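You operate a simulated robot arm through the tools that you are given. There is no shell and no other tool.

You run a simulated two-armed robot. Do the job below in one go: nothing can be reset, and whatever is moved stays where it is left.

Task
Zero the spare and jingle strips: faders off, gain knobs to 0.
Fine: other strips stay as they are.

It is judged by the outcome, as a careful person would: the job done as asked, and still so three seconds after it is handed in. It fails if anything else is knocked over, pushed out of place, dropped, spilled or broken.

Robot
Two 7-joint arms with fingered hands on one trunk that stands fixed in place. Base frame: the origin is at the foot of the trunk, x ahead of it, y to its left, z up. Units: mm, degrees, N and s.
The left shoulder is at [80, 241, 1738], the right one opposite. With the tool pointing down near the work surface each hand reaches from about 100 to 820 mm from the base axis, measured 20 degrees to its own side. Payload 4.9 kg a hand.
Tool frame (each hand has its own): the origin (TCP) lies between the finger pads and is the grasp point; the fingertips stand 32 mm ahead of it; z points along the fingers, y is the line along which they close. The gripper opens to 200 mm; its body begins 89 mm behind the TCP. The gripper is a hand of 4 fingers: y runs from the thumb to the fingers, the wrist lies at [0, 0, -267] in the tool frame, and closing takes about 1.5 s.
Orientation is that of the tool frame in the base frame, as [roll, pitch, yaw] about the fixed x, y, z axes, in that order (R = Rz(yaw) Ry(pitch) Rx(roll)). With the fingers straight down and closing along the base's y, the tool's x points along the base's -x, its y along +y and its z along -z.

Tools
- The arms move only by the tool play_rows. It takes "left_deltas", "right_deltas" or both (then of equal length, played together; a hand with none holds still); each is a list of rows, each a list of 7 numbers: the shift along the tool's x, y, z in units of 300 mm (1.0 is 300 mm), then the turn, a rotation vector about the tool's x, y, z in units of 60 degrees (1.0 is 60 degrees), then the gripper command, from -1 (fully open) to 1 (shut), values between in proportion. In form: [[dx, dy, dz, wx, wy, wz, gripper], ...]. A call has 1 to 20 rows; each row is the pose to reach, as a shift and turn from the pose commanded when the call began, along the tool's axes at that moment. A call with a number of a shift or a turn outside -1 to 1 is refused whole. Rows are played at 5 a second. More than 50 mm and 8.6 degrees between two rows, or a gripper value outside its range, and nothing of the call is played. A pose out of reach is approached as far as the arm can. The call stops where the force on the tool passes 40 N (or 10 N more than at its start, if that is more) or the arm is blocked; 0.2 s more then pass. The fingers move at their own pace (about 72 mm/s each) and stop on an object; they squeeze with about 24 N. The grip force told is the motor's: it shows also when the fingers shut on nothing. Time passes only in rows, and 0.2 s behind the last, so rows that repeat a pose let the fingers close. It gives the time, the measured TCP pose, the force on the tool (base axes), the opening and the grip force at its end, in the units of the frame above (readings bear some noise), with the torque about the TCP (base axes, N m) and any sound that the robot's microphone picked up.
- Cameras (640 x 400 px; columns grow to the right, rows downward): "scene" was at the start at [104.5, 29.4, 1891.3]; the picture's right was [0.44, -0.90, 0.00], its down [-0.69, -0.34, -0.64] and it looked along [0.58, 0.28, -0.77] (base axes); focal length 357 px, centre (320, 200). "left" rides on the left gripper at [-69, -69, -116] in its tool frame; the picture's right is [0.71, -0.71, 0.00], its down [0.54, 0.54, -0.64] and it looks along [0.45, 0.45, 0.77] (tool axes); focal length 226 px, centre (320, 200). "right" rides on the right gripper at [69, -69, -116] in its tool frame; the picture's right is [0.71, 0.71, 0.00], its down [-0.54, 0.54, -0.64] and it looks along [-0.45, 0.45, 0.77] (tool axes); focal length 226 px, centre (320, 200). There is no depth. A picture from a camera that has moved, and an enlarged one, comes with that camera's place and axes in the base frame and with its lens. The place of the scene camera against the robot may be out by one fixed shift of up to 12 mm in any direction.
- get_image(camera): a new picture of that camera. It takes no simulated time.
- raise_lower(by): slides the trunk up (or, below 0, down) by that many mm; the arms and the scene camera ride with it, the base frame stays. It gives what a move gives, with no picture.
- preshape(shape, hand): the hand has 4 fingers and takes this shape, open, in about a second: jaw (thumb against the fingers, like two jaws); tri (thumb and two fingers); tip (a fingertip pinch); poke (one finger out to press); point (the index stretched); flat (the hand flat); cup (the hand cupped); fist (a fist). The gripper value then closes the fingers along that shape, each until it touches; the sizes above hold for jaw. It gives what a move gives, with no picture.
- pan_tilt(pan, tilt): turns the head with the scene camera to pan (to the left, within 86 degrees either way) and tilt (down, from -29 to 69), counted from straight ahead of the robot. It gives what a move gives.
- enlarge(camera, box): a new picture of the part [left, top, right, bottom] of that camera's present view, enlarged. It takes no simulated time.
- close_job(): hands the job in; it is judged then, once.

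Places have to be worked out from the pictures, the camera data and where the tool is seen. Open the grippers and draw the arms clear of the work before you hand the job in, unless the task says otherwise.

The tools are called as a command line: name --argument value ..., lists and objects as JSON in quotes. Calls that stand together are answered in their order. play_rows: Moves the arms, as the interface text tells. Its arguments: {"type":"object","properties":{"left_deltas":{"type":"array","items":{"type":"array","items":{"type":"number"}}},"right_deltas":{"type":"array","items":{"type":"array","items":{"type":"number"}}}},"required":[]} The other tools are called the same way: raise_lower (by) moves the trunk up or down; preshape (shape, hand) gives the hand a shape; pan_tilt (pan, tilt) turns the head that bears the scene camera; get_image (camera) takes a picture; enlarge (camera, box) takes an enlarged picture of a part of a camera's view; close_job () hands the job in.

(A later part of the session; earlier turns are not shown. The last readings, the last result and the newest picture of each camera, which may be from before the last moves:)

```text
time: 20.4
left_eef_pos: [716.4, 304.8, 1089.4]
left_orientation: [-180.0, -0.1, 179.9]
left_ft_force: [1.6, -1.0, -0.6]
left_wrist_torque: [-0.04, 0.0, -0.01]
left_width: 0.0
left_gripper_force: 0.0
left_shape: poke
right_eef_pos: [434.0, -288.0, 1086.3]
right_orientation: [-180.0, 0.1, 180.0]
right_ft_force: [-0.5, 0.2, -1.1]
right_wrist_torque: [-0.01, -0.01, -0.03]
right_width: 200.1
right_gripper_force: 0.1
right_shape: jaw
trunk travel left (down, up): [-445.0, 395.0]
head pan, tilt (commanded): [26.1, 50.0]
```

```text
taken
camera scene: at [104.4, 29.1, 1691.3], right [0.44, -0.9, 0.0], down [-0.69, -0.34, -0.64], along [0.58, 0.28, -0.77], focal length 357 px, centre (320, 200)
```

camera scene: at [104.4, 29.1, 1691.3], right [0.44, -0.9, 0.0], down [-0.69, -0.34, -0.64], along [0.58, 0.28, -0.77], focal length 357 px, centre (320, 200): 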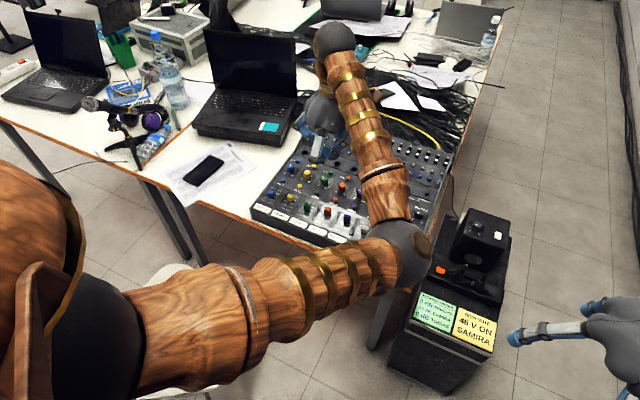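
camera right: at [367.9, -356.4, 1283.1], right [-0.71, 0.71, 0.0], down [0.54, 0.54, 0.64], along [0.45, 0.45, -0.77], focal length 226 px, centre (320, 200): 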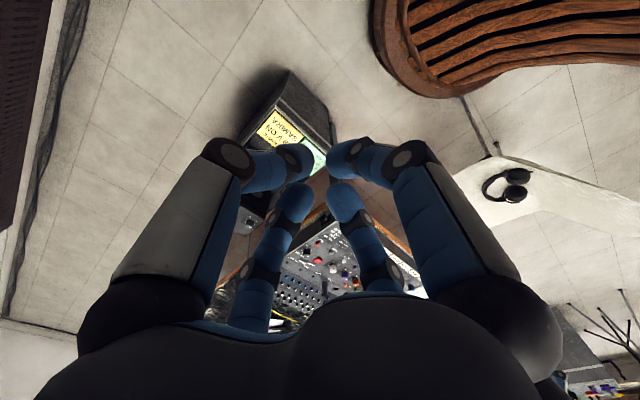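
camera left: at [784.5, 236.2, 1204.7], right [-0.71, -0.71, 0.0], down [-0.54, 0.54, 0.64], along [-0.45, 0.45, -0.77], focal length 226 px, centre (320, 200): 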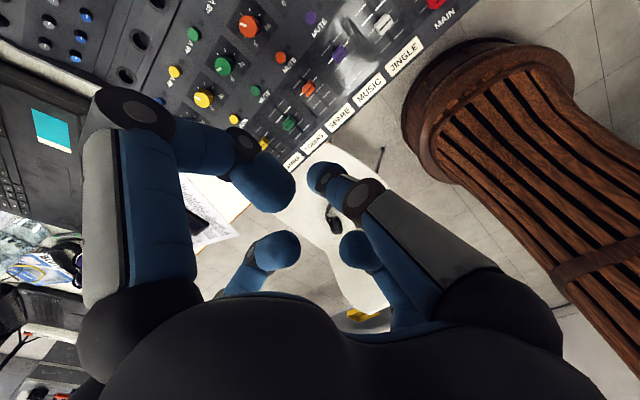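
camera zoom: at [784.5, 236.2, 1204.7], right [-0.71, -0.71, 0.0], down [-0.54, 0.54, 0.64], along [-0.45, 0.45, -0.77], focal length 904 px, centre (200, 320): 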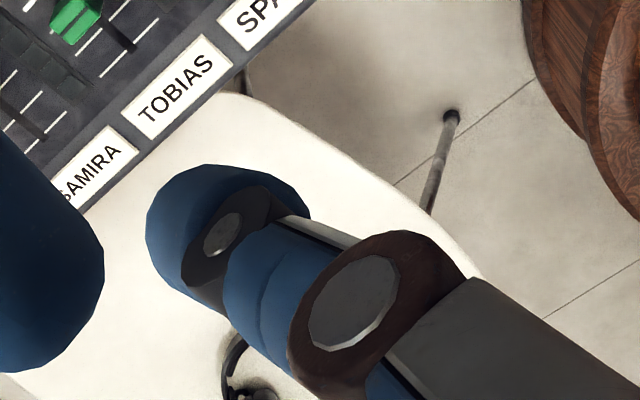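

The poke tip sits nearly on the tool axis, roughly 32–40 mm ahead of the TCP. I move it above the gap behind the spare fader cap, to TCP about (762, 314, 900), still well above the caps.

play_rows --left_deltas '[[-0.05, 0.011, 0.1, 0, 0, 0, -1], [-0.1, 0.022, 0.2, 0, 0, 0, -1], [-0.15, 0.033, 0.3, 0, 0, 0, -1], [-0.153, 0.033, 0.42, 0, 0, 0, -1], [-0.153, 0.033, 0.53, 0, 0, 0, -1], [-0.153, 0.033, 0.63, 0, 0, 0, -1], [-0.153, 0.033, 0.63, 0, 0, 0, -1]]'

get_image --camera "left"

get_image --camera "scene"

enlarge --camera "left" --box '[240, 60, 400, 220]'

```text
time: 22.0
left_eef_pos: [762.0, 312.8, 901.2]
left_orientation: [-180.0, 0.0, -179.9]
left_ft_force: [-0.8, -0.8, 0.1]
left_wrist_torque: [0.02, -0.03, 0.0]
left_width: 0.0
left_gripper_force: 0.0
left_shape: poke
right_eef_pos: [434.5, -288.1, 1087.0]
right_orientation: [180.0, -0.1, -180.0]
right_ft_force: [0.1, 0.2, -0.3]
right_wrist_torque: [0.0, -0.01, -0.01]
right_width: 199.7
right_gripper_force: 0.1
right_shape: jaw
trunk travel left (down, up): [-445.0, 395.0]
head pan, tilt (commanded): [26.1, 50.0]
```

```text
taken
camera left: at [830.1, 244.9, 1017.9], right [-0.71, -0.71, 0.0], down [-0.54, 0.54, 0.64], along [-0.45, 0.46, -0.77], focal length 226 px, centre (320, 200)
```

left: 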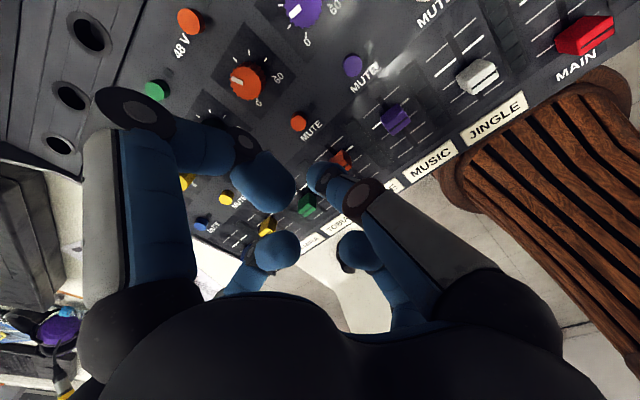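

```text
taken
camera scene: at [104.3, 28.7, 1691.3], right [0.44, -0.9, 0.0], down [-0.69, -0.34, -0.64], along [0.58, 0.28, -0.77], focal length 357 px, centre (320, 200)
```

scene: 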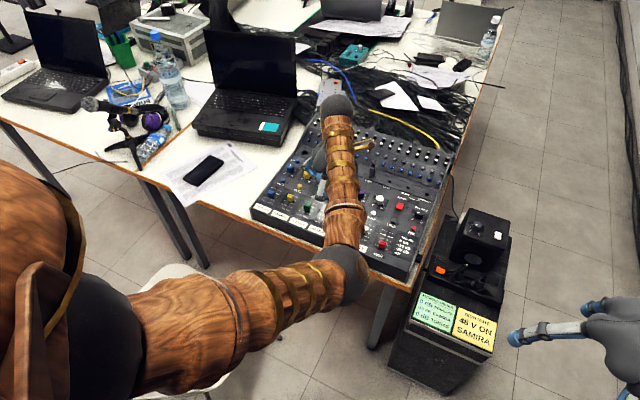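

```text
2.50 times, centred on (320, 140) of left
camera zoom: at [830.1, 244.9, 1017.9], right [-0.71, -0.71, 0.0], down [-0.54, 0.54, 0.64], along [-0.45, 0.46, -0.77], focal length 565 px, centre (320, 350)
```

zoom: 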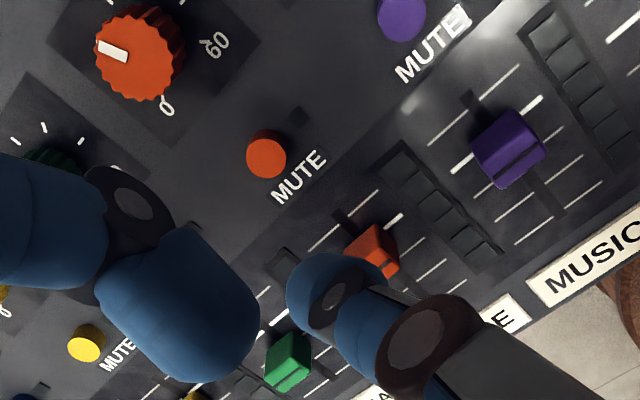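

The poke tip is above the gap between the spare cap and its mute button. I descend to about TCP z 852 in small steps, which should leave the tip roughly 8 mm above the panel, and then check.

play_rows --left_deltas '[[0, 0, 0.04, 0, 0, 0, -1], [0, 0, 0.08, 0, 0, 0, -1], [0, 0, 0.11, 0, 0, 0, -1], [0, 0, 0.135, 0, 0, 0, -1], [0, 0, 0.15, 0, 0, 0, -1], [0, 0, 0.16, 0, 0, 0, -1], [0, 0, 0.16, 0, 0, 0, -1]]'

get_image --camera "left"

enlarge --camera "left" --box '[270, 100, 430, 200]'

enlarge --camera "scene" --box '[280, 150, 440, 260]'

```text
time: 23.6
left_eef_pos: [762.9, 313.4, 854.8]
left_orientation: [-179.9, 0.0, -180.0]
left_ft_force: [0.1, 0.2, -0.4]
left_wrist_torque: [-0.02, 0.0, 0.01]
left_width: 0.0
left_gripper_force: 0.1
left_shape: poke
right_eef_pos: [437.0, -287.0, 1087.2]
right_orientation: [179.9, 0.0, 180.0]
right_ft_force: [0.2, 0.0, 0.0]
right_wrist_torque: [-0.02, 0.0, -0.02]
right_width: 199.9
right_gripper_force: 0.0
right_shape: jaw
trunk travel left (down, up): [-445.0, 395.0]
head pan, tilt (commanded): [26.1, 50.0]
```

```text
taken
camera left: at [831.1, 245.8, 970.4], right [-0.71, -0.71, 0.0], down [-0.54, 0.54, 0.64], along [-0.45, 0.45, -0.77], focal length 226 px, centre (320, 200)
```

left: 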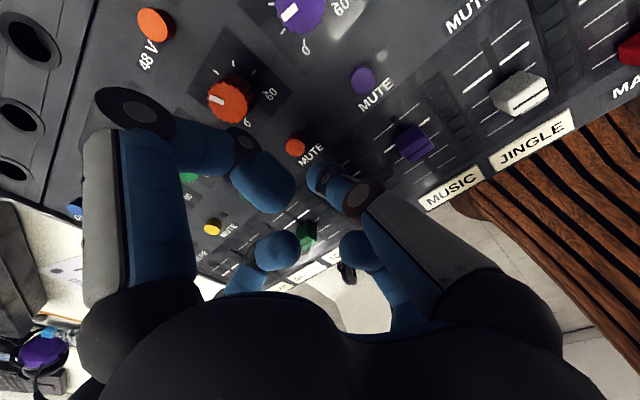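

```text
4.00 times, centred on (350, 150) of left
camera zoom: at [831.1, 245.8, 970.4], right [-0.71, -0.71, 0.0], down [-0.54, 0.54, 0.64], along [-0.45, 0.45, -0.77], focal length 904 px, centre (200, 400)
```

zoom: 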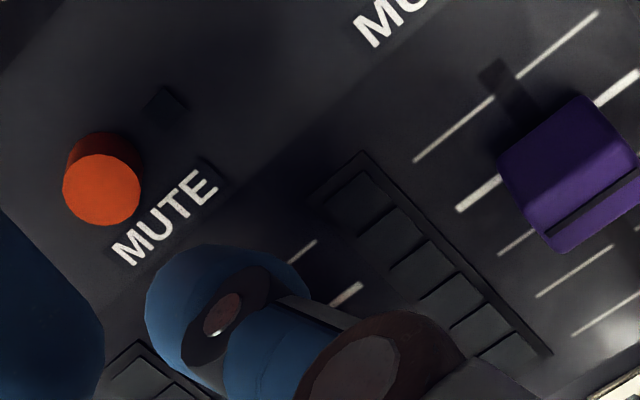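

```text
3.64 times, centred on (360, 205) of scene
camera zoom: at [104.5, 29.1, 1691.3], right [0.44, -0.9, 0.0], down [-0.69, -0.34, -0.64], along [0.58, 0.28, -0.77], focal length 1300 px, centre (174, 182)
```

zoom: 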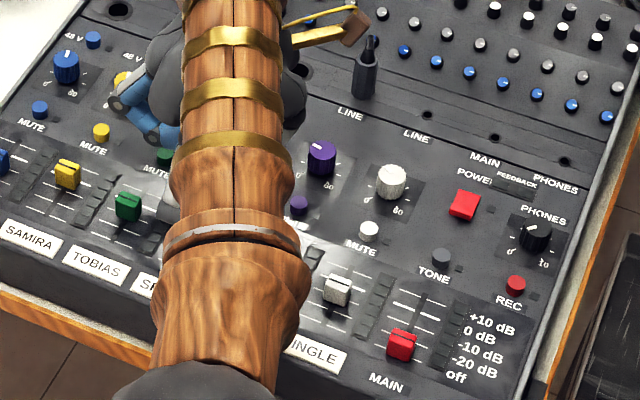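

Force is nil and the tip is in place behind the spare cap. I now push slowly toward the robot (−x) by about 49 mm, which should take the cap most of the way to off.

play_rows --left_deltas '[[0.015, 0, 0, 0, 0, 0, -1], [0.03, 0, 0, 0, 0, 0, -1], [0.042, 0, 0, 0, 0, 0, -1], [0.054, 0, 0, 0, 0, 0, -1], [0.066, 0, 0, 0, 0, 0, -1], [0.078, 0, 0, 0, 0, 0, -1], [0.09, 0, 0, 0, 0, 0, -1], [0.102, 0, 0, 0, 0, 0, -1], [0.114, 0, 0, 0, 0, 0, -1], [0.126, 0, 0, 0, 0, 0, -1], [0.138, 0, 0, 0, 0, 0, -1], [0.15, 0, 0, 0, 0, 0, -1], [0.163, 0, 0, 0, 0, 0, -1], [0.163, 0, 0, 0, 0, 0, -1]]'

get_image --camera "left"

enlarge --camera "left" --box '[240, 120, 400, 220]'

enlarge --camera "scene" --box '[260, 160, 420, 270]'

```text
time: 26.6
left_eef_pos: [713.9, 313.8, 853.6]
left_orientation: [-180.0, 0.1, 179.9]
left_ft_force: [1.5, -0.5, 2.1]
left_wrist_torque: [-0.02, -0.02, 0.03]
left_width: 0.0
left_gripper_force: 0.0
left_shape: poke
right_eef_pos: [434.9, -287.4, 1086.4]
right_orientation: [-180.0, -0.1, -180.0]
right_ft_force: [0.2, -1.0, 0.8]
right_wrist_torque: [-0.01, 0.0, 0.03]
right_width: 200.0
right_gripper_force: 0.0
right_shape: jaw
trunk travel left (down, up): [-445.0, 395.0]
head pan, tilt (commanded): [26.1, 50.0]
```

```text
taken
camera left: at [781.1, 246.1, 969.8], right [-0.71, -0.71, 0.0], down [-0.54, 0.54, 0.64], along [-0.45, 0.45, -0.77], focal length 226 px, centre (320, 200)
```

left: 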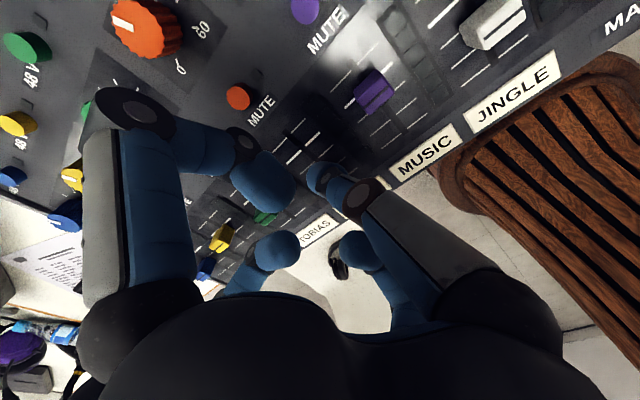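

```text
4.00 times, centred on (320, 170) of left
camera zoom: at [781.1, 246.1, 969.8], right [-0.71, -0.71, 0.0], down [-0.54, 0.54, 0.64], along [-0.45, 0.45, -0.77], focal length 904 px, centre (320, 320)
```

zoom: 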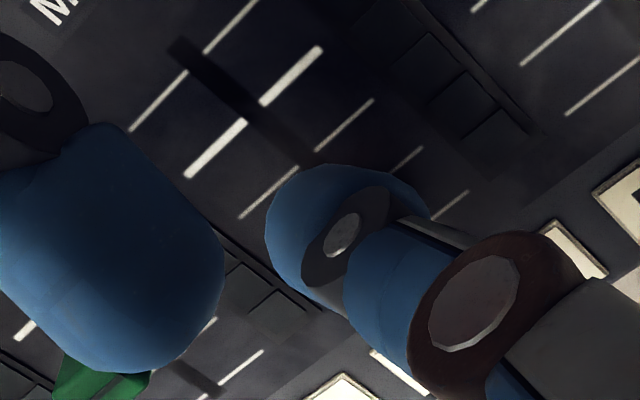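

```text
3.64 times, centred on (340, 215) of scene
camera zoom: at [104.5, 28.8, 1691.3], right [0.44, -0.9, 0.0], down [-0.69, -0.34, -0.64], along [0.58, 0.28, -0.77], focal length 1300 px, centre (247, 146)
```

zoom: 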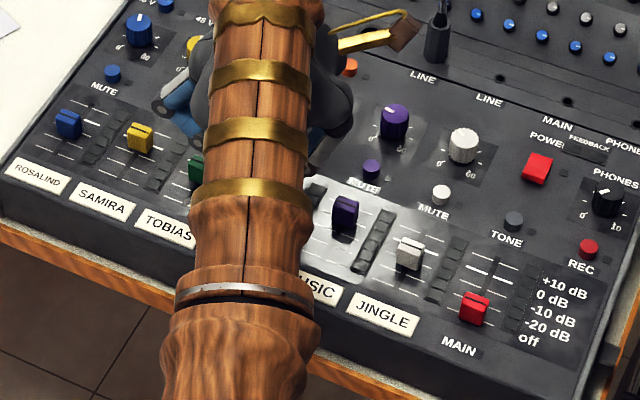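

The cap has left its 0 dB spot with only about 1.5 N of drag. I push on in 2 mm steps toward the end stop and watch the force.

play_rows --left_deltas '[[0.007, 0, 0, 0, 0, 0, -1], [0.013, 0, 0, 0, 0, 0, -1], [0.02, 0, 0, 0, 0, 0, -1], [0.02, 0, 0, 0, 0, 0, -1]]'

enlarge --camera "left" --box '[240, 120, 400, 220]'

```text
time: 27.6
left_eef_pos: [707.3, 313.6, 851.9]
left_orientation: [-179.9, 0.0, -180.0]
left_ft_force: [1.1, 0.2, 2.0]
left_wrist_torque: [0.01, -0.02, 0.02]
left_width: 0.1
left_gripper_force: 0.1
left_shape: poke
right_eef_pos: [434.6, -287.6, 1086.9]
right_orientation: [180.0, 0.0, 180.0]
right_ft_force: [-0.5, -0.2, 0.1]
right_wrist_torque: [0.01, 0.04, -0.02]
right_width: 200.1
right_gripper_force: 0.1
right_shape: jaw
trunk travel left (down, up): [-445.0, 395.0]
head pan, tilt (commanded): [26.1, 50.0]
```

```text
4.00 times, centred on (320, 170) of left
camera zoom: at [775.8, 246.0, 969.3], right [-0.71, -0.71, 0.0], down [-0.54, 0.54, 0.64], along [-0.45, 0.45, -0.77], focal length 904 px, centre (320, 320)
```

zoom: 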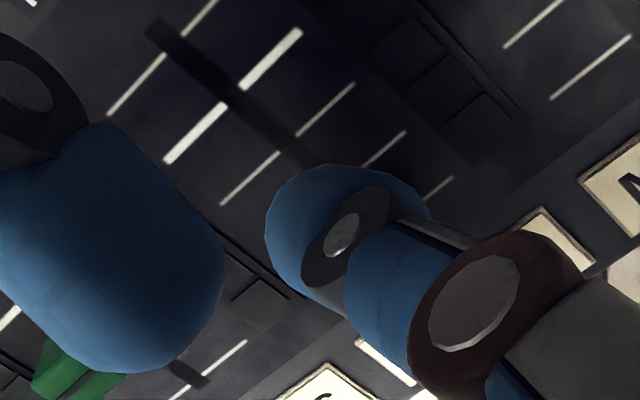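

Still only about 1–2 N, so the stop isn't reached yet. I advance another 4 mm in 1 mm steps.

play_rows --left_deltas '[[0.0035, 0, 0, 0, 0, 0, -1], [0.007, 0, 0, 0, 0, 0, -1], [0.01, 0, 0, 0, 0, 0, -1], [0.0133, 0, 0, 0, 0, 0, -1], [0.0133, 0, 0, 0, 0, 0, -1]]'

```text
time: 28.8
left_eef_pos: [702.7, 313.4, 851.6]
left_orientation: [179.9, 0.0, 179.9]
left_ft_force: [1.3, 1.2, 1.7]
left_wrist_torque: [0.01, -0.02, 0.0]
left_width: 0.0
left_gripper_force: 0.1
left_shape: poke
right_eef_pos: [434.3, -287.8, 1086.1]
right_orientation: [180.0, 0.1, -179.9]
right_ft_force: [-0.2, -0.1, 0.4]
right_wrist_torque: [0.01, 0.02, 0.0]
right_width: 199.8
right_gripper_force: 0.0
right_shape: jaw
trunk travel left (down, up): [-445.0, 395.0]
head pan, tilt (commanded): [26.1, 50.0]
```

Force is still about 1–2 N. I try 3 mm more in 1 mm steps.

play_rows --left_deltas '[[0.0033, 0, 0, 0, 0, 0, -1], [0.0067, 0, 0, 0, 0, 0, -1], [0.01, 0, 0, 0, 0, 0, -1], [0.01, 0, 0, 0, 0, 0, -1]]'

get_image --camera "left"

enlarge --camera "left" --box '[280, 140, 400, 230]'

```text
time: 29.8
left_eef_pos: [700.0, 314.0, 853.5]
left_orientation: [-180.0, 0.0, 180.0]
left_ft_force: [3.1, 1.4, 0.4]
left_wrist_torque: [0.02, -0.03, 0.03]
left_width: 0.2
left_gripper_force: 0.0
left_shape: poke
right_eef_pos: [435.3, -287.8, 1086.8]
right_orientation: [179.9, 0.0, -179.9]
right_ft_force: [-0.2, 0.4, 0.3]
right_wrist_torque: [-0.01, 0.0, -0.01]
right_width: 200.1
right_gripper_force: 0.0
right_shape: jaw
trunk travel left (down, up): [-445.0, 395.0]
head pan, tilt (commanded): [26.1, 50.0]
```

```text
taken
camera left: at [768.5, 245.6, 969.6], right [-0.71, -0.71, 0.0], down [-0.54, 0.54, 0.64], along [-0.45, 0.45, -0.77], focal length 226 px, centre (320, 200)
```

left: 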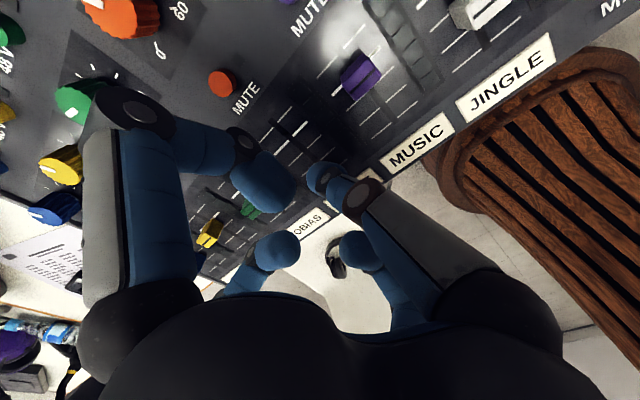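

```text
4.44 times, centred on (340, 185) of left
camera zoom: at [768.5, 245.6, 969.6], right [-0.71, -0.71, 0.0], down [-0.54, 0.54, 0.64], along [-0.45, 0.45, -0.77], focal length 1005 px, centre (231, 267)
```

zoom: 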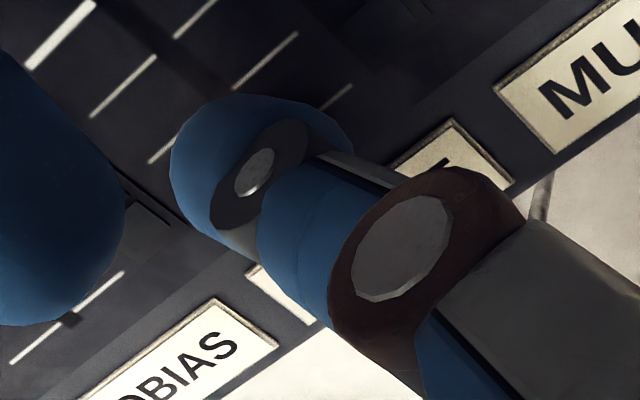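

Force rose to about 3 N, so the cap may be at its stop. I back off 12 mm, rise 120 mm and look straight at it.

play_rows --left_deltas '[[-0.02, 0, 0, 0, 0, 0, -1], [-0.04, 0, 0, 0, 0, 0, -1], [-0.04, 0, -0.1, 0, 0, 0, -1], [-0.04, 0, -0.2, 0, 0, 0, -1], [-0.04, 0, -0.3, 0, 0, 0, -1], [-0.04, 0, -0.4, 0, 0, 0, -1], [-0.04, 0, -0.4, 0, 0, 0, -1]]'

get_image --camera "left"

enlarge --camera "left" --box '[280, 70, 400, 150]'

```text
time: 31.4
left_eef_pos: [712.2, 314.5, 973.4]
left_orientation: [-179.9, -0.1, 180.0]
left_ft_force: [-0.1, 0.1, 1.1]
left_wrist_torque: [-0.06, -0.01, 0.01]
left_width: 0.0
left_gripper_force: 0.0
left_shape: poke
right_eef_pos: [435.1, -285.9, 1087.7]
right_orientation: [180.0, 0.0, -179.9]
right_ft_force: [-0.4, 0.1, -0.1]
right_wrist_torque: [-0.02, -0.02, 0.01]
right_width: 200.2
right_gripper_force: 0.2
right_shape: jaw
trunk travel left (down, up): [-445.0, 395.0]
head pan, tilt (commanded): [26.1, 50.0]
```

```text
taken
camera left: at [780.7, 246.4, 1090.1], right [-0.71, -0.71, 0.0], down [-0.54, 0.54, 0.64], along [-0.46, 0.45, -0.77], focal length 226 px, centre (320, 200)
```

left: 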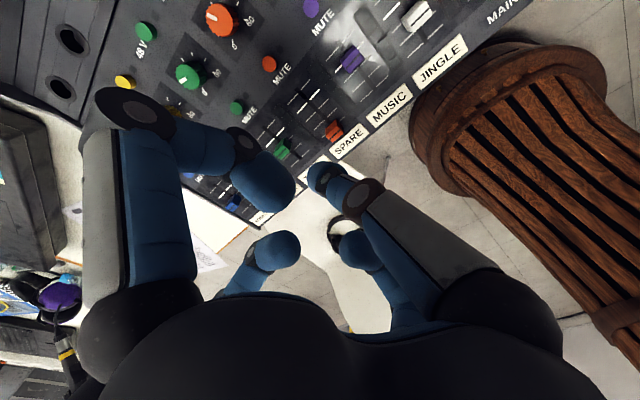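

```text
5.00 times, centred on (340, 110) of left
camera zoom: at [780.7, 246.4, 1090.1], right [-0.71, -0.71, 0.0], down [-0.54, 0.54, 0.64], along [-0.46, 0.45, -0.77], focal length 1130 px, centre (220, 650)
```

zoom: 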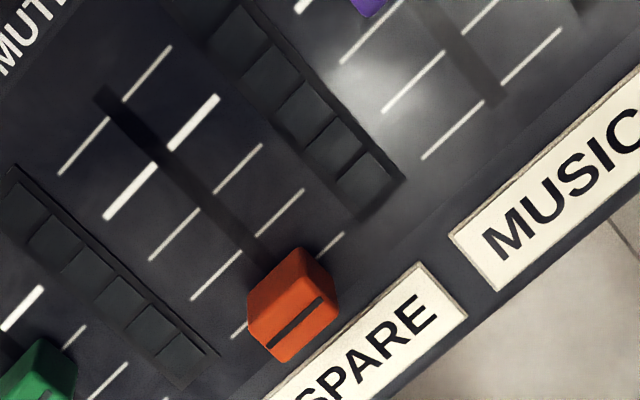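

The spare cap now sits right on its off line, at x≈686.5 by measurement. Next is jingle: I shift over to TCP (742, 184) and descend behind its cap.

play_rows --left_deltas '[[-0.03, -0.13, 0, 0, 0, 0, -1], [-0.06, -0.27, 0, 0, 0, 0, -1], [-0.097, -0.4, 0, 0, 0, 0, -1], [-0.097, -0.436, 0.05, 0, 0, 0, -1], [-0.097, -0.436, 0.18, 0, 0, 0, -1], [-0.097, -0.436, 0.28, 0, 0, 0, -1], [-0.097, -0.436, 0.28, 0, 0, 0, -1]]'

get_image --camera "left"

enlarge --camera "left" --box '[270, 100, 430, 200]'

get_image --camera "scene"

```text
time: 33.0
left_eef_pos: [741.2, 181.8, 890.1]
left_orientation: [-180.0, -0.1, 180.0]
left_ft_force: [-0.2, -0.4, 0.8]
left_wrist_torque: [-0.02, -0.03, 0.02]
left_width: 0.1
left_gripper_force: 0.0
left_shape: poke
right_eef_pos: [434.1, -288.4, 1087.9]
right_orientation: [180.0, 0.0, 179.9]
right_ft_force: [-1.4, -0.5, 0.6]
right_wrist_torque: [0.01, -0.03, -0.03]
right_width: 199.8
right_gripper_force: 0.0
right_shape: jaw
trunk travel left (down, up): [-445.0, 395.0]
head pan, tilt (commanded): [26.1, 50.0]
```

```text
taken
camera left: at [810.1, 113.8, 1007.6], right [-0.71, -0.71, 0.0], down [-0.54, 0.54, 0.64], along [-0.45, 0.45, -0.77], focal length 226 px, centre (320, 200)
```

left: 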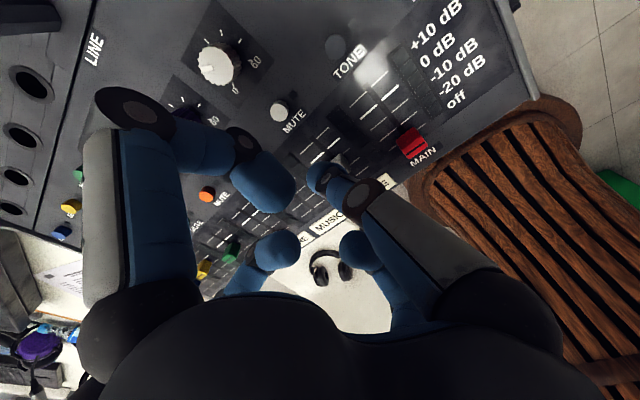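

```text
4.00 times, centred on (350, 150) of left
camera zoom: at [810.1, 113.8, 1007.6], right [-0.71, -0.71, 0.0], down [-0.54, 0.54, 0.64], along [-0.45, 0.45, -0.77], focal length 904 px, centre (200, 400)
```

zoom: 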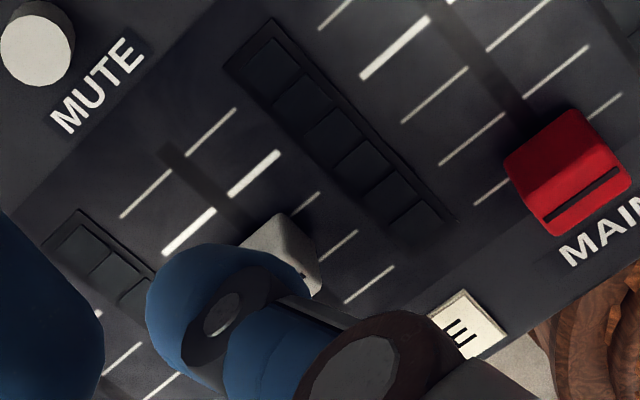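

```text
taken
camera scene: at [104.1, 28.6, 1691.3], right [0.44, -0.9, 0.0], down [-0.69, -0.34, -0.64], along [0.58, 0.28, -0.77], focal length 357 px, centre (320, 200)
```

scene: 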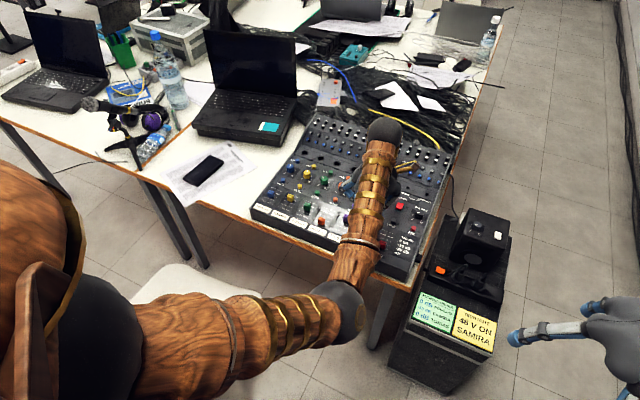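

The finger is lined up behind the jingle cap with room on all sides. I lower the last 36 mm to the same height used for spare.

play_rows --left_deltas '[[0, 0.003, 0.04, 0, 0, 0, -1], [0, 0.003, 0.08, 0, 0, 0, -1], [0, 0.003, 0.105, 0, 0, 0, -1], [0, 0.003, 0.12, 0, 0, 0, -1], [0, 0.003, 0.12, 0, 0, 0, -1]]'

enlarge --camera "left" --box '[270, 100, 430, 200]'

```text
time: 34.2
left_eef_pos: [741.7, 184.6, 852.1]
left_orientation: [-180.0, 0.0, -179.9]
left_ft_force: [-0.7, -0.5, -0.3]
left_wrist_torque: [-0.01, -0.03, 0.05]
left_width: 0.0
left_gripper_force: 0.2
left_shape: poke
right_eef_pos: [435.1, -287.2, 1086.9]
right_orientation: [-180.0, -0.1, -180.0]
right_ft_force: [0.1, 0.1, 0.0]
right_wrist_torque: [-0.01, -0.01, 0.0]
right_width: 199.8
right_gripper_force: 0.1
right_shape: jaw
trunk travel left (down, up): [-445.0, 395.0]
head pan, tilt (commanded): [26.1, 50.0]
```

```text
4.00 times, centred on (350, 150) of left
camera zoom: at [809.5, 116.0, 970.1], right [-0.71, -0.71, 0.0], down [-0.54, 0.54, 0.64], along [-0.45, 0.45, -0.77], focal length 904 px, centre (200, 400)
```

zoom: 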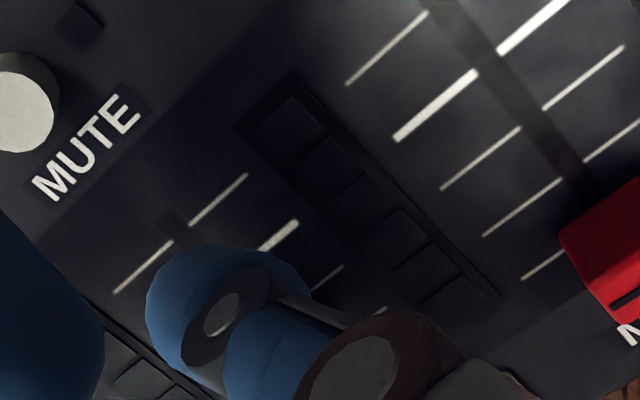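

No contact force, so the finger is in place. I push the jingle cap 38 mm toward the robot in slow steps, stopping just short of the expected end.

play_rows --left_deltas '[[0.015, 0, 0, 0, 0, 0, -1], [0.03, 0, 0, 0, 0, 0, -1], [0.042, 0, 0, 0, 0, 0, -1], [0.054, 0, 0, 0, 0, 0, -1], [0.066, 0, 0, 0, 0, 0, -1], [0.078, 0, 0, 0, 0, 0, -1], [0.09, 0, 0, 0, 0, 0, -1], [0.102, 0, 0, 0, 0, 0, -1], [0.114, 0, 0, 0, 0, 0, -1], [0.122, 0, 0, 0, 0, 0, -1], [0.127, 0, 0, 0, 0, 0, -1], [0.127, 0, 0, 0, 0, 0, -1]]'

play_rows --left_deltas '[[0.0033, 0, 0, 0, 0, 0, -1], [0.0067, 0, 0, 0, 0, 0, -1], [0.01, 0, 0, 0, 0, 0, -1], [0.01, 0, 0, 0, 0, 0, -1]]'

```text
time: 36.8
left_eef_pos: [704.1, 184.0, 853.2]
left_orientation: [-180.0, -0.1, 180.0]
left_ft_force: [1.7, 0.3, 1.5]
left_wrist_torque: [-0.05, -0.02, 0.0]
left_width: 0.1
left_gripper_force: 0.0
left_shape: poke
right_eef_pos: [433.7, -287.2, 1086.7]
right_orientation: [180.0, 0.0, 180.0]
right_ft_force: [1.2, 0.7, -0.7]
right_wrist_torque: [0.0, 0.02, -0.01]
right_width: 199.9
right_gripper_force: 0.1
right_shape: jaw
trunk travel left (down, up): [-445.0, 395.0]
head pan, tilt (commanded): [26.1, 50.0]
```

```text
time: 37.8
left_eef_pos: [700.4, 184.2, 852.2]
left_orientation: [-180.0, 0.0, -179.9]
left_ft_force: [2.4, 0.0, 2.5]
left_wrist_torque: [-0.01, -0.08, -0.02]
left_width: 0.0
left_gripper_force: 0.1
left_shape: poke
right_eef_pos: [435.8, -287.2, 1086.6]
right_orientation: [180.0, 0.1, -180.0]
right_ft_force: [0.2, 0.5, -0.2]
right_wrist_torque: [0.01, 0.0, 0.0]
right_width: 199.8
right_gripper_force: 0.0
right_shape: jaw
trunk travel left (down, up): [-445.0, 395.0]
head pan, tilt (commanded): [26.1, 50.0]
```

Force is about 2.4 N at x≈700.5. I push 2 mm further in fine steps to feel for the end stop.

play_rows --left_deltas '[[0.002, 0, 0, 0, 0, 0, -1], [0.004, 0, 0, 0, 0, 0, -1], [0.0066, 0, 0, 0, 0, 0, -1], [0.0066, 0, 0, 0, 0, 0, -1]]'

```text
time: 38.8
left_eef_pos: [699.0, 184.7, 851.9]
left_orientation: [-180.0, 0.0, -180.0]
left_ft_force: [7.7, 2.3, 4.0]
left_wrist_torque: [0.05, -0.18, -0.01]
left_width: 0.0
left_gripper_force: 0.0
left_shape: poke
right_eef_pos: [435.9, -287.3, 1086.6]
right_orientation: [180.0, 0.0, -180.0]
right_ft_force: [-0.4, 0.5, 0.2]
right_wrist_torque: [-0.02, 0.01, 0.01]
right_width: 200.0
right_gripper_force: 0.0
right_shape: jaw
trunk travel left (down, up): [-445.0, 395.0]
head pan, tilt (commanded): [26.1, 50.0]
```

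Force climbed to about 8 N, so the cap is against its stop. I back off, rise 120 mm and check both faders.

play_rows --left_deltas '[[-0.02, 0, 0, 0, 0, 0, -1], [-0.04, 0, 0, 0, 0, 0, -1], [-0.04, 0, -0.1, 0, 0, 0, -1], [-0.04, 0, -0.2, 0, 0, 0, -1], [-0.04, 0, -0.3, 0, 0, 0, -1], [-0.04, 0, -0.4, 0, 0, 0, -1], [-0.04, 0, -0.4, 0, 0, 0, -1]]'

enlarge --camera "left" --box '[280, 70, 400, 150]'

enlarge --camera "scene" --box '[240, 150, 460, 290]'

```text
time: 40.4
left_eef_pos: [710.1, 186.3, 971.7]
left_orientation: [-179.9, -0.1, 180.0]
left_ft_force: [-0.4, -0.6, 0.0]
left_wrist_torque: [0.0, 0.01, 0.01]
left_width: 0.0
left_gripper_force: 0.2
left_shape: poke
right_eef_pos: [435.7, -286.4, 1086.6]
right_orientation: [-179.9, 0.1, -179.9]
right_ft_force: [1.0, 0.6, -0.9]
right_wrist_torque: [-0.04, -0.04, 0.0]
right_width: 200.0
right_gripper_force: 0.0
right_shape: jaw
trunk travel left (down, up): [-445.0, 395.0]
head pan, tilt (commanded): [26.1, 50.0]
```

```text
5.00 times, centred on (340, 110) of left
camera zoom: at [778.8, 119.3, 1088.9], right [-0.71, -0.71, 0.0], down [-0.54, 0.54, 0.64], along [-0.46, 0.45, -0.77], focal length 1130 px, centre (220, 650)
```

zoom: 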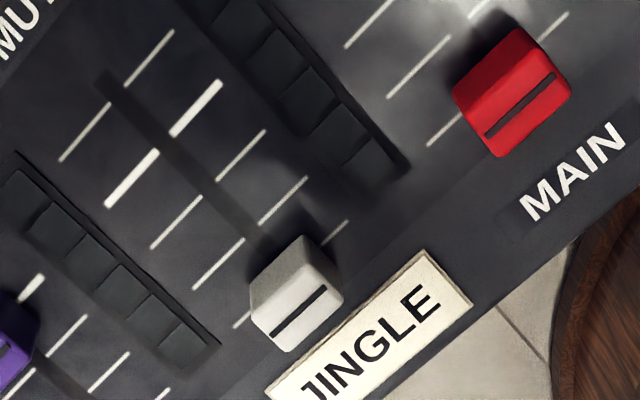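

```text
2.86 times, centred on (350, 220) of scene
camera zoom: at [104.7, 30.9, 1691.2], right [0.44, -0.9, 0.0], down [-0.69, -0.34, -0.64], along [0.58, 0.28, -0.77], focal length 1021 px, centre (234, 143)
```

zoom: 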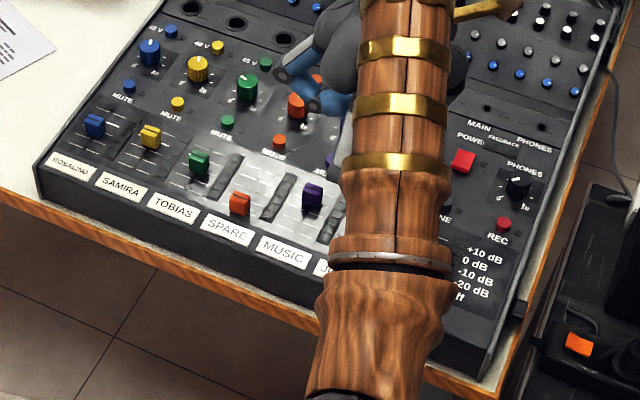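

Both caps now sit identically on their off lines. Next the knobs: I switch to jaw, narrow the opening to about 60 mm, pre-turn the hand 42° clockwise, and move above the jingle knob at a safe height.

preshape --shape "jaw" --hand "left"

play_rows --left_deltas '[[0, 0, 0, 0, 0, 0.1, 0.4], [0, 0, 0, 0, 0, 0.2, 0.4], [-0.07, 0, 0, 0, 0, 0.3, 0.4], [-0.14, 0, 0, 0, 0, 0.4, 0.4], [-0.21, 0, 0, 0, 0, 0.5, 0.4], [-0.28, 0, 0, 0, 0, 0.6, 0.4], [-0.35, 0, 0, 0, 0, 0.7, 0.4], [-0.42, 0, 0, 0, 0, 0.7, 0.4], [-0.434, 0, 0, 0, 0, 0.7, 0.4], [-0.434, 0, 0, 0, 0, 0.7, 0.4]]'

get_image --camera "left"

get_image --camera "scene"

```text
time: 41.3
left_eef_pos: [710.8, 185.0, 972.2]
left_orientation: [-180.0, 0.0, 180.0]
left_ft_force: [-0.3, -0.3, 0.9]
left_wrist_torque: [0.03, -0.01, 0.01]
left_width: 199.9
left_gripper_force: 0.1
left_shape: jaw
right_eef_pos: [435.4, -287.0, 1086.2]
right_orientation: [180.0, 0.0, 180.0]
right_ft_force: [0.2, 0.2, 0.6]
right_wrist_torque: [-0.03, 0.01, 0.01]
right_width: 199.8
right_gripper_force: 0.1
right_shape: jaw
trunk travel left (down, up): [-445.0, 395.0]
head pan, tilt (commanded): [26.1, 50.0]
```

```text
time: 43.5
left_eef_pos: [839.8, 185.0, 972.4]
left_orientation: [-179.9, 0.1, 137.9]
left_ft_force: [0.1, 0.7, 0.5]
left_wrist_torque: [0.0, -0.01, 0.01]
left_width: 60.2
left_gripper_force: 0.0
left_shape: jaw
right_eef_pos: [435.3, -287.6, 1087.7]
right_orientation: [-179.9, 0.0, -180.0]
right_ft_force: [0.0, 0.5, -0.8]
right_wrist_torque: [0.03, 0.01, 0.01]
right_width: 200.1
right_gripper_force: 0.1
right_shape: jaw
trunk travel left (down, up): [-445.0, 395.0]
head pan, tilt (commanded): [26.1, 50.0]
```

```text
taken
camera left: at [844.4, 87.9, 1089.7], right [-1.0, -0.05, 0.0], down [-0.04, 0.77, 0.64], along [-0.03, 0.64, -0.77], focal length 226 px, centre (320, 200)
```

left: 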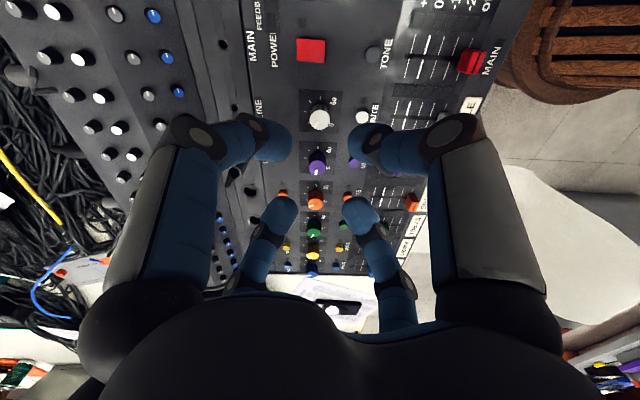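

```text
taken
camera scene: at [104.2, 29.0, 1691.3], right [0.44, -0.9, 0.0], down [-0.69, -0.34, -0.64], along [0.58, 0.28, -0.77], focal length 357 px, centre (320, 200)
```

scene: 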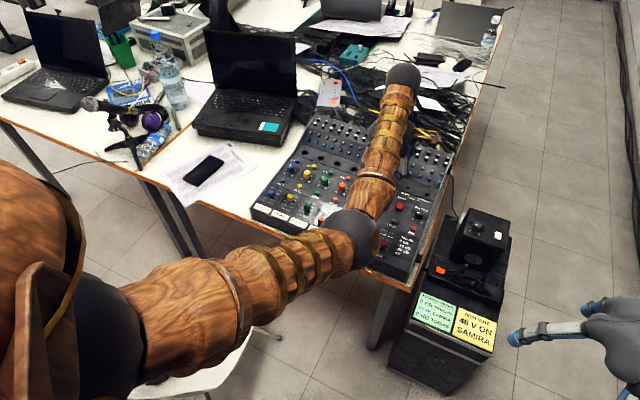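

The jingle knob appears between the fingers. I zoom to check the centring across the view before descending.

enlarge --camera "left" --box '[280, 85, 360, 135]'

```text
8.00 times, centred on (320, 110) of left
camera zoom: at [844.4, 87.9, 1089.7], right [-1.0, -0.05, 0.0], down [-0.04, 0.77, 0.64], along [-0.03, 0.64, -0.77], focal length 1808 px, centre (320, 920)
```

zoom: 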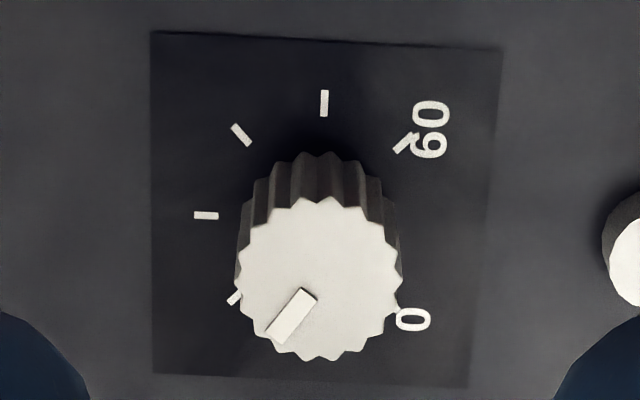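

Centring looks within about 1 mm both ways. I descend first to TCP z≈880, with tips just above the knob top, and check again.

play_rows --left_deltas '[[0, 0, 0.08, 0, 0, 0, 0.42], [0, 0, 0.16, 0, 0, 0, 0.42], [0, 0, 0.24, 0, 0, 0, 0.42], [0, 0, 0.29, 0, 0, 0, 0.42], [0, 0, 0.308, 0, 0, 0, 0.42], [0, 0, 0.308, 0, 0, 0, 0.42]]'

get_image --camera "left"

enlarge --camera "left" --box '[240, 100, 400, 220]'

enlarge --camera "scene" --box '[300, 100, 480, 240]'

```text
time: 44.9
left_eef_pos: [840.6, 184.4, 879.4]
left_orientation: [179.8, 0.0, 138.0]
left_ft_force: [-0.4, 0.6, 0.6]
left_wrist_torque: [0.02, 0.02, 0.01]
left_width: 58.3
left_gripper_force: 0.1
left_shape: jaw
right_eef_pos: [434.7, -286.0, 1086.7]
right_orientation: [-179.9, -0.1, 180.0]
right_ft_force: [0.0, -0.6, -0.1]
right_wrist_torque: [0.03, -0.02, 0.02]
right_width: 199.5
right_gripper_force: 0.1
right_shape: jaw
trunk travel left (down, up): [-445.0, 395.0]
head pan, tilt (commanded): [26.1, 50.0]
```

```text
taken
camera left: at [845.6, 87.5, 996.6], right [-1.0, -0.05, 0.0], down [-0.04, 0.77, 0.64], along [-0.03, 0.64, -0.77], focal length 226 px, centre (320, 200)
```

left: 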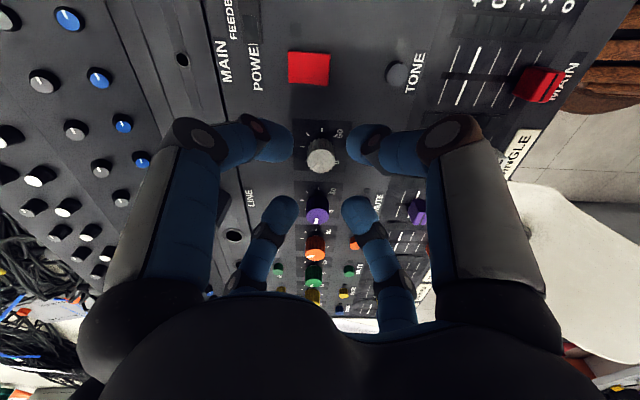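

```text
3.33 times, centred on (320, 160) of left
camera zoom: at [845.6, 87.5, 996.6], right [-1.0, -0.05, 0.0], down [-0.04, 0.77, 0.64], along [-0.03, 0.64, -0.77], focal length 754 px, centre (320, 333)
```

zoom: 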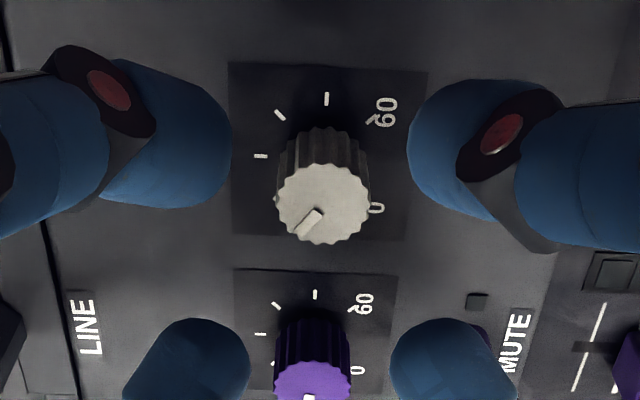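

```text
2.86 times, centred on (390, 170) of scene
camera zoom: at [104.6, 28.9, 1691.3], right [0.44, -0.9, 0.0], down [-0.69, -0.34, -0.64], along [0.58, 0.28, -0.77], focal length 1021 px, centre (120, 286)
```

zoom: 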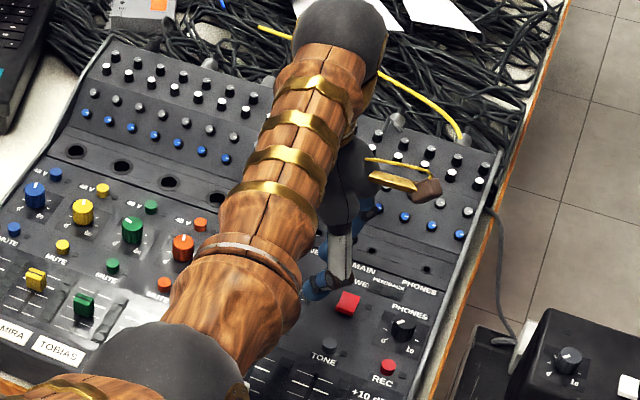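

The fingers straddle the knob evenly. I lower to TCP z≈847, keeping the opening at about 58 mm.

play_rows --left_deltas '[[0, 0, 0.03, 0, 0, 0, 0.42], [0, 0, 0.06, 0, 0, 0, 0.42], [0, 0, 0.085, 0, 0, 0, 0.42], [0, 0, 0.1, 0, 0, 0, 0.42], [0, 0, 0.11, 0, 0, 0, 0.42], [0, 0, 0.11, 0, 0, 0, 0.42]]'

enlarge --camera "left" --box '[240, 100, 400, 220]'

```text
time: 46.3
left_eef_pos: [840.1, 184.5, 846.4]
left_orientation: [180.0, -0.1, 138.0]
left_ft_force: [-0.2, 0.0, 0.5]
left_wrist_torque: [-0.01, 0.04, 0.03]
left_width: 58.0
left_gripper_force: 0.1
left_shape: jaw
right_eef_pos: [435.5, -287.1, 1087.1]
right_orientation: [-180.0, 0.0, 180.0]
right_ft_force: [-0.6, 0.6, 0.0]
right_wrist_torque: [0.05, 0.03, -0.01]
right_width: 199.8
right_gripper_force: 0.1
right_shape: jaw
trunk travel left (down, up): [-445.0, 395.0]
head pan, tilt (commanded): [26.1, 50.0]
```

```text
3.33 times, centred on (320, 160) of left
camera zoom: at [844.7, 87.9, 963.5], right [-1.0, -0.05, 0.0], down [-0.04, 0.77, 0.64], along [-0.03, 0.64, -0.77], focal length 754 px, centre (320, 333)
```

zoom: 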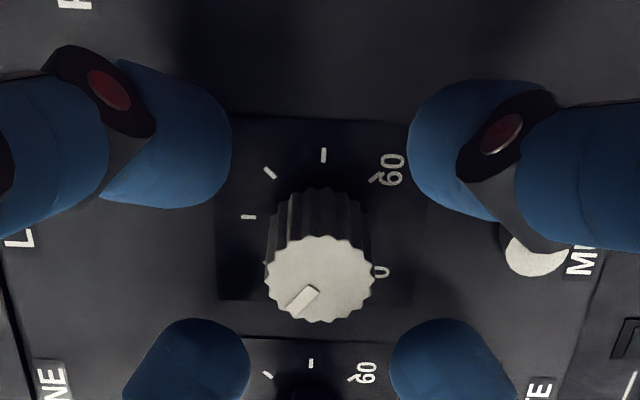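

The knob sits centred among the four fingers with no contact force. I close onto it.

play_rows --left_deltas '[[0, 0, 0, 0, 0, 0, 0.6], [0, 0, 0, 0, 0, 0, 0.7], [0, 0, 0, 0, 0, 0, 0.9], [0, 0, 0, 0, 0, 0, 0.9], [0, 0, 0, 0, 0, 0, 0.9], [0, 0, 0, 0, 0, 0, 0.9], [0, 0, 0, 0, 0, 0, 0.9]]'

enlarge --camera "left" --box '[240, 100, 400, 220]'

```text
time: 47.9
left_eef_pos: [840.8, 184.4, 846.4]
left_orientation: [-179.9, 0.0, 137.9]
left_ft_force: [-0.1, -0.3, -2.5]
left_wrist_torque: [0.01, 0.01, 0.03]
left_width: 17.0
left_gripper_force: 24.2
left_shape: jaw
right_eef_pos: [435.2, -287.3, 1087.8]
right_orientation: [179.9, 0.0, 179.9]
right_ft_force: [-0.1, 0.5, -0.4]
right_wrist_torque: [0.0, 0.0, -0.02]
right_width: 199.9
right_gripper_force: 0.0
right_shape: jaw
trunk travel left (down, up): [-445.0, 395.0]
head pan, tilt (commanded): [26.1, 50.0]
```

```text
3.33 times, centred on (320, 160) of left
camera zoom: at [844.8, 87.9, 963.2], right [-1.0, -0.05, 0.0], down [-0.04, 0.77, 0.64], along [-0.03, 0.64, -0.77], focal length 754 px, centre (320, 333)
```

zoom: 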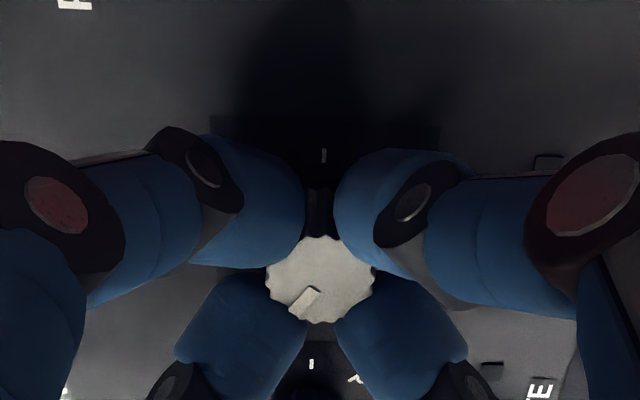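

Good grip: 24 N with negligible side force, and the pointer is visible. I turn the knob counter-clockwise (seen from above) by 54° first, checking torque.

play_rows --left_deltas '[[0, 0, 0, 0, 0, -0.08, 0.9], [0, 0, 0, 0, 0, -0.16, 0.9], [0, 0, 0, 0, 0, -0.24, 0.9], [0, 0, 0, 0, 0, -0.32, 0.9], [0, 0, 0, 0, 0, -0.4, 0.9], [0, 0, 0, 0, 0, -0.48, 0.9], [0, 0, 0, 0, 0, -0.56, 0.9], [0, 0, 0, 0, 0, -0.64, 0.9], [0, 0, 0, 0, 0, -0.72, 0.9], [0, 0, 0, 0, 0, -0.8, 0.9], [0, 0, 0, 0, 0, -0.9, 0.9], [0, 0, 0, 0, 0, -0.9, 0.9]]'

get_image --camera "left"

enlarge --camera "left" --box '[240, 100, 400, 220]'

```text
time: 50.5
left_eef_pos: [840.1, 183.9, 845.8]
left_orientation: [-180.0, -0.1, -168.0]
left_ft_force: [-1.9, 0.6, -8.8]
left_wrist_torque: [-0.01, 0.06, -0.06]
left_width: 17.2
left_gripper_force: 24.0
left_shape: jaw
right_eef_pos: [436.3, -287.1, 1087.3]
right_orientation: [-179.9, 0.0, 180.0]
right_ft_force: [1.4, 0.1, -0.1]
right_wrist_torque: [0.03, 0.02, -0.01]
right_width: 199.8
right_gripper_force: 0.0
right_shape: jaw
trunk travel left (down, up): [-445.0, 395.0]
head pan, tilt (commanded): [26.1, 50.0]
```

```text
taken
camera left: at [922.1, 132.3, 963.2], right [-0.54, -0.84, 0.0], down [-0.64, 0.42, 0.64], along [-0.54, 0.35, -0.77], focal length 226 px, centre (320, 200)
```

left: 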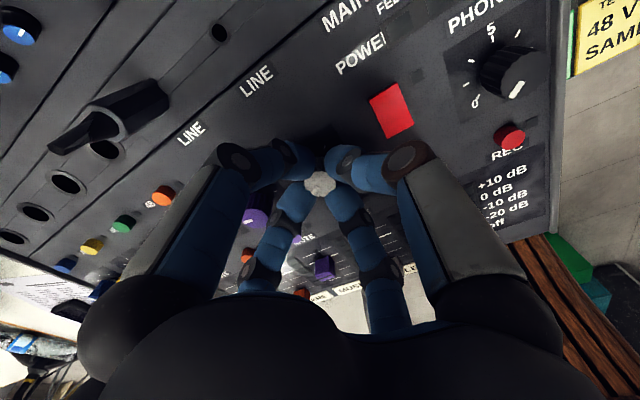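

```text
3.33 times, centred on (320, 160) of left
camera zoom: at [922.1, 132.3, 963.2], right [-0.54, -0.84, 0.0], down [-0.64, 0.42, 0.64], along [-0.54, 0.35, -0.77], focal length 754 px, centre (320, 333)
```

zoom: 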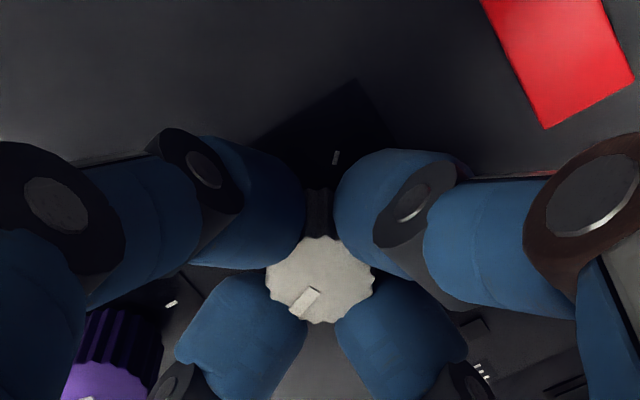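

The knob turned with the hand, since the pointer looks fixed in the hand's view, and torque is small. About 27° remain, so I turn 24° more and then check against the 0 mark.

play_rows --left_deltas '[[0, 0, 0, 0, 0, -0.08, 0.9], [0, 0, 0, 0, 0, -0.16, 0.9], [0, 0, 0, 0, 0, -0.24, 0.9], [0, 0, 0, 0, 0, -0.32, 0.9], [0, 0, 0, 0, 0, -0.4, 0.9], [0, 0, 0, 0, 0, -0.4, 0.9]]'

play_rows --left_deltas '[[0, 0, 0, 0, 0, -0.025, 0.9], [0, 0, 0, 0, 0, -0.05, 0.9], [0, 0, 0, 0, 0, -0.05, 0.9]]'

enlarge --camera "left" --box '[260, 130, 380, 220]'

```text
time: 51.9
left_eef_pos: [840.1, 184.6, 845.0]
left_orientation: [-180.0, -0.2, -144.0]
left_ft_force: [-1.8, 2.0, -8.7]
left_wrist_torque: [0.04, 0.09, -0.02]
left_width: 16.8
left_gripper_force: 24.2
left_shape: jaw
right_eef_pos: [436.0, -286.6, 1086.8]
right_orientation: [180.0, -0.1, -180.0]
right_ft_force: [-0.1, 0.8, -0.3]
right_wrist_torque: [-0.02, -0.01, -0.01]
right_width: 199.5
right_gripper_force: 0.1
right_shape: jaw
trunk travel left (down, up): [-445.0, 395.0]
head pan, tilt (commanded): [26.1, 50.0]
```

```text
time: 52.7
left_eef_pos: [839.9, 184.7, 846.0]
left_orientation: [-180.0, 0.0, -140.9]
left_ft_force: [-3.3, 2.2, -5.5]
left_wrist_torque: [0.02, 0.08, -0.19]
left_width: 17.2
left_gripper_force: 24.0
left_shape: jaw
right_eef_pos: [435.3, -287.1, 1086.2]
right_orientation: [-179.9, 0.0, 180.0]
right_ft_force: [0.5, -1.1, -0.2]
right_wrist_torque: [0.02, 0.01, -0.06]
right_width: 199.9
right_gripper_force: 0.0
right_shape: jaw
trunk travel left (down, up): [-445.0, 395.0]
head pan, tilt (commanded): [26.1, 50.0]
```

```text
4.44 times, centred on (320, 175) of left
camera zoom: at [937.2, 175.0, 963.2], right [-0.1, -0.99, 0.0], down [-0.76, 0.08, 0.64], along [-0.64, 0.07, -0.77], focal length 1005 px, centre (320, 311)
```

zoom: 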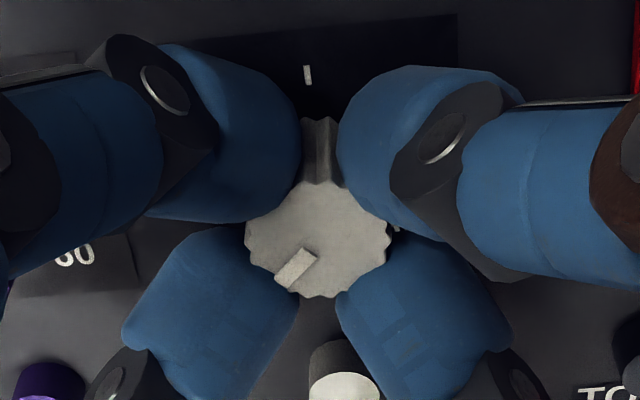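

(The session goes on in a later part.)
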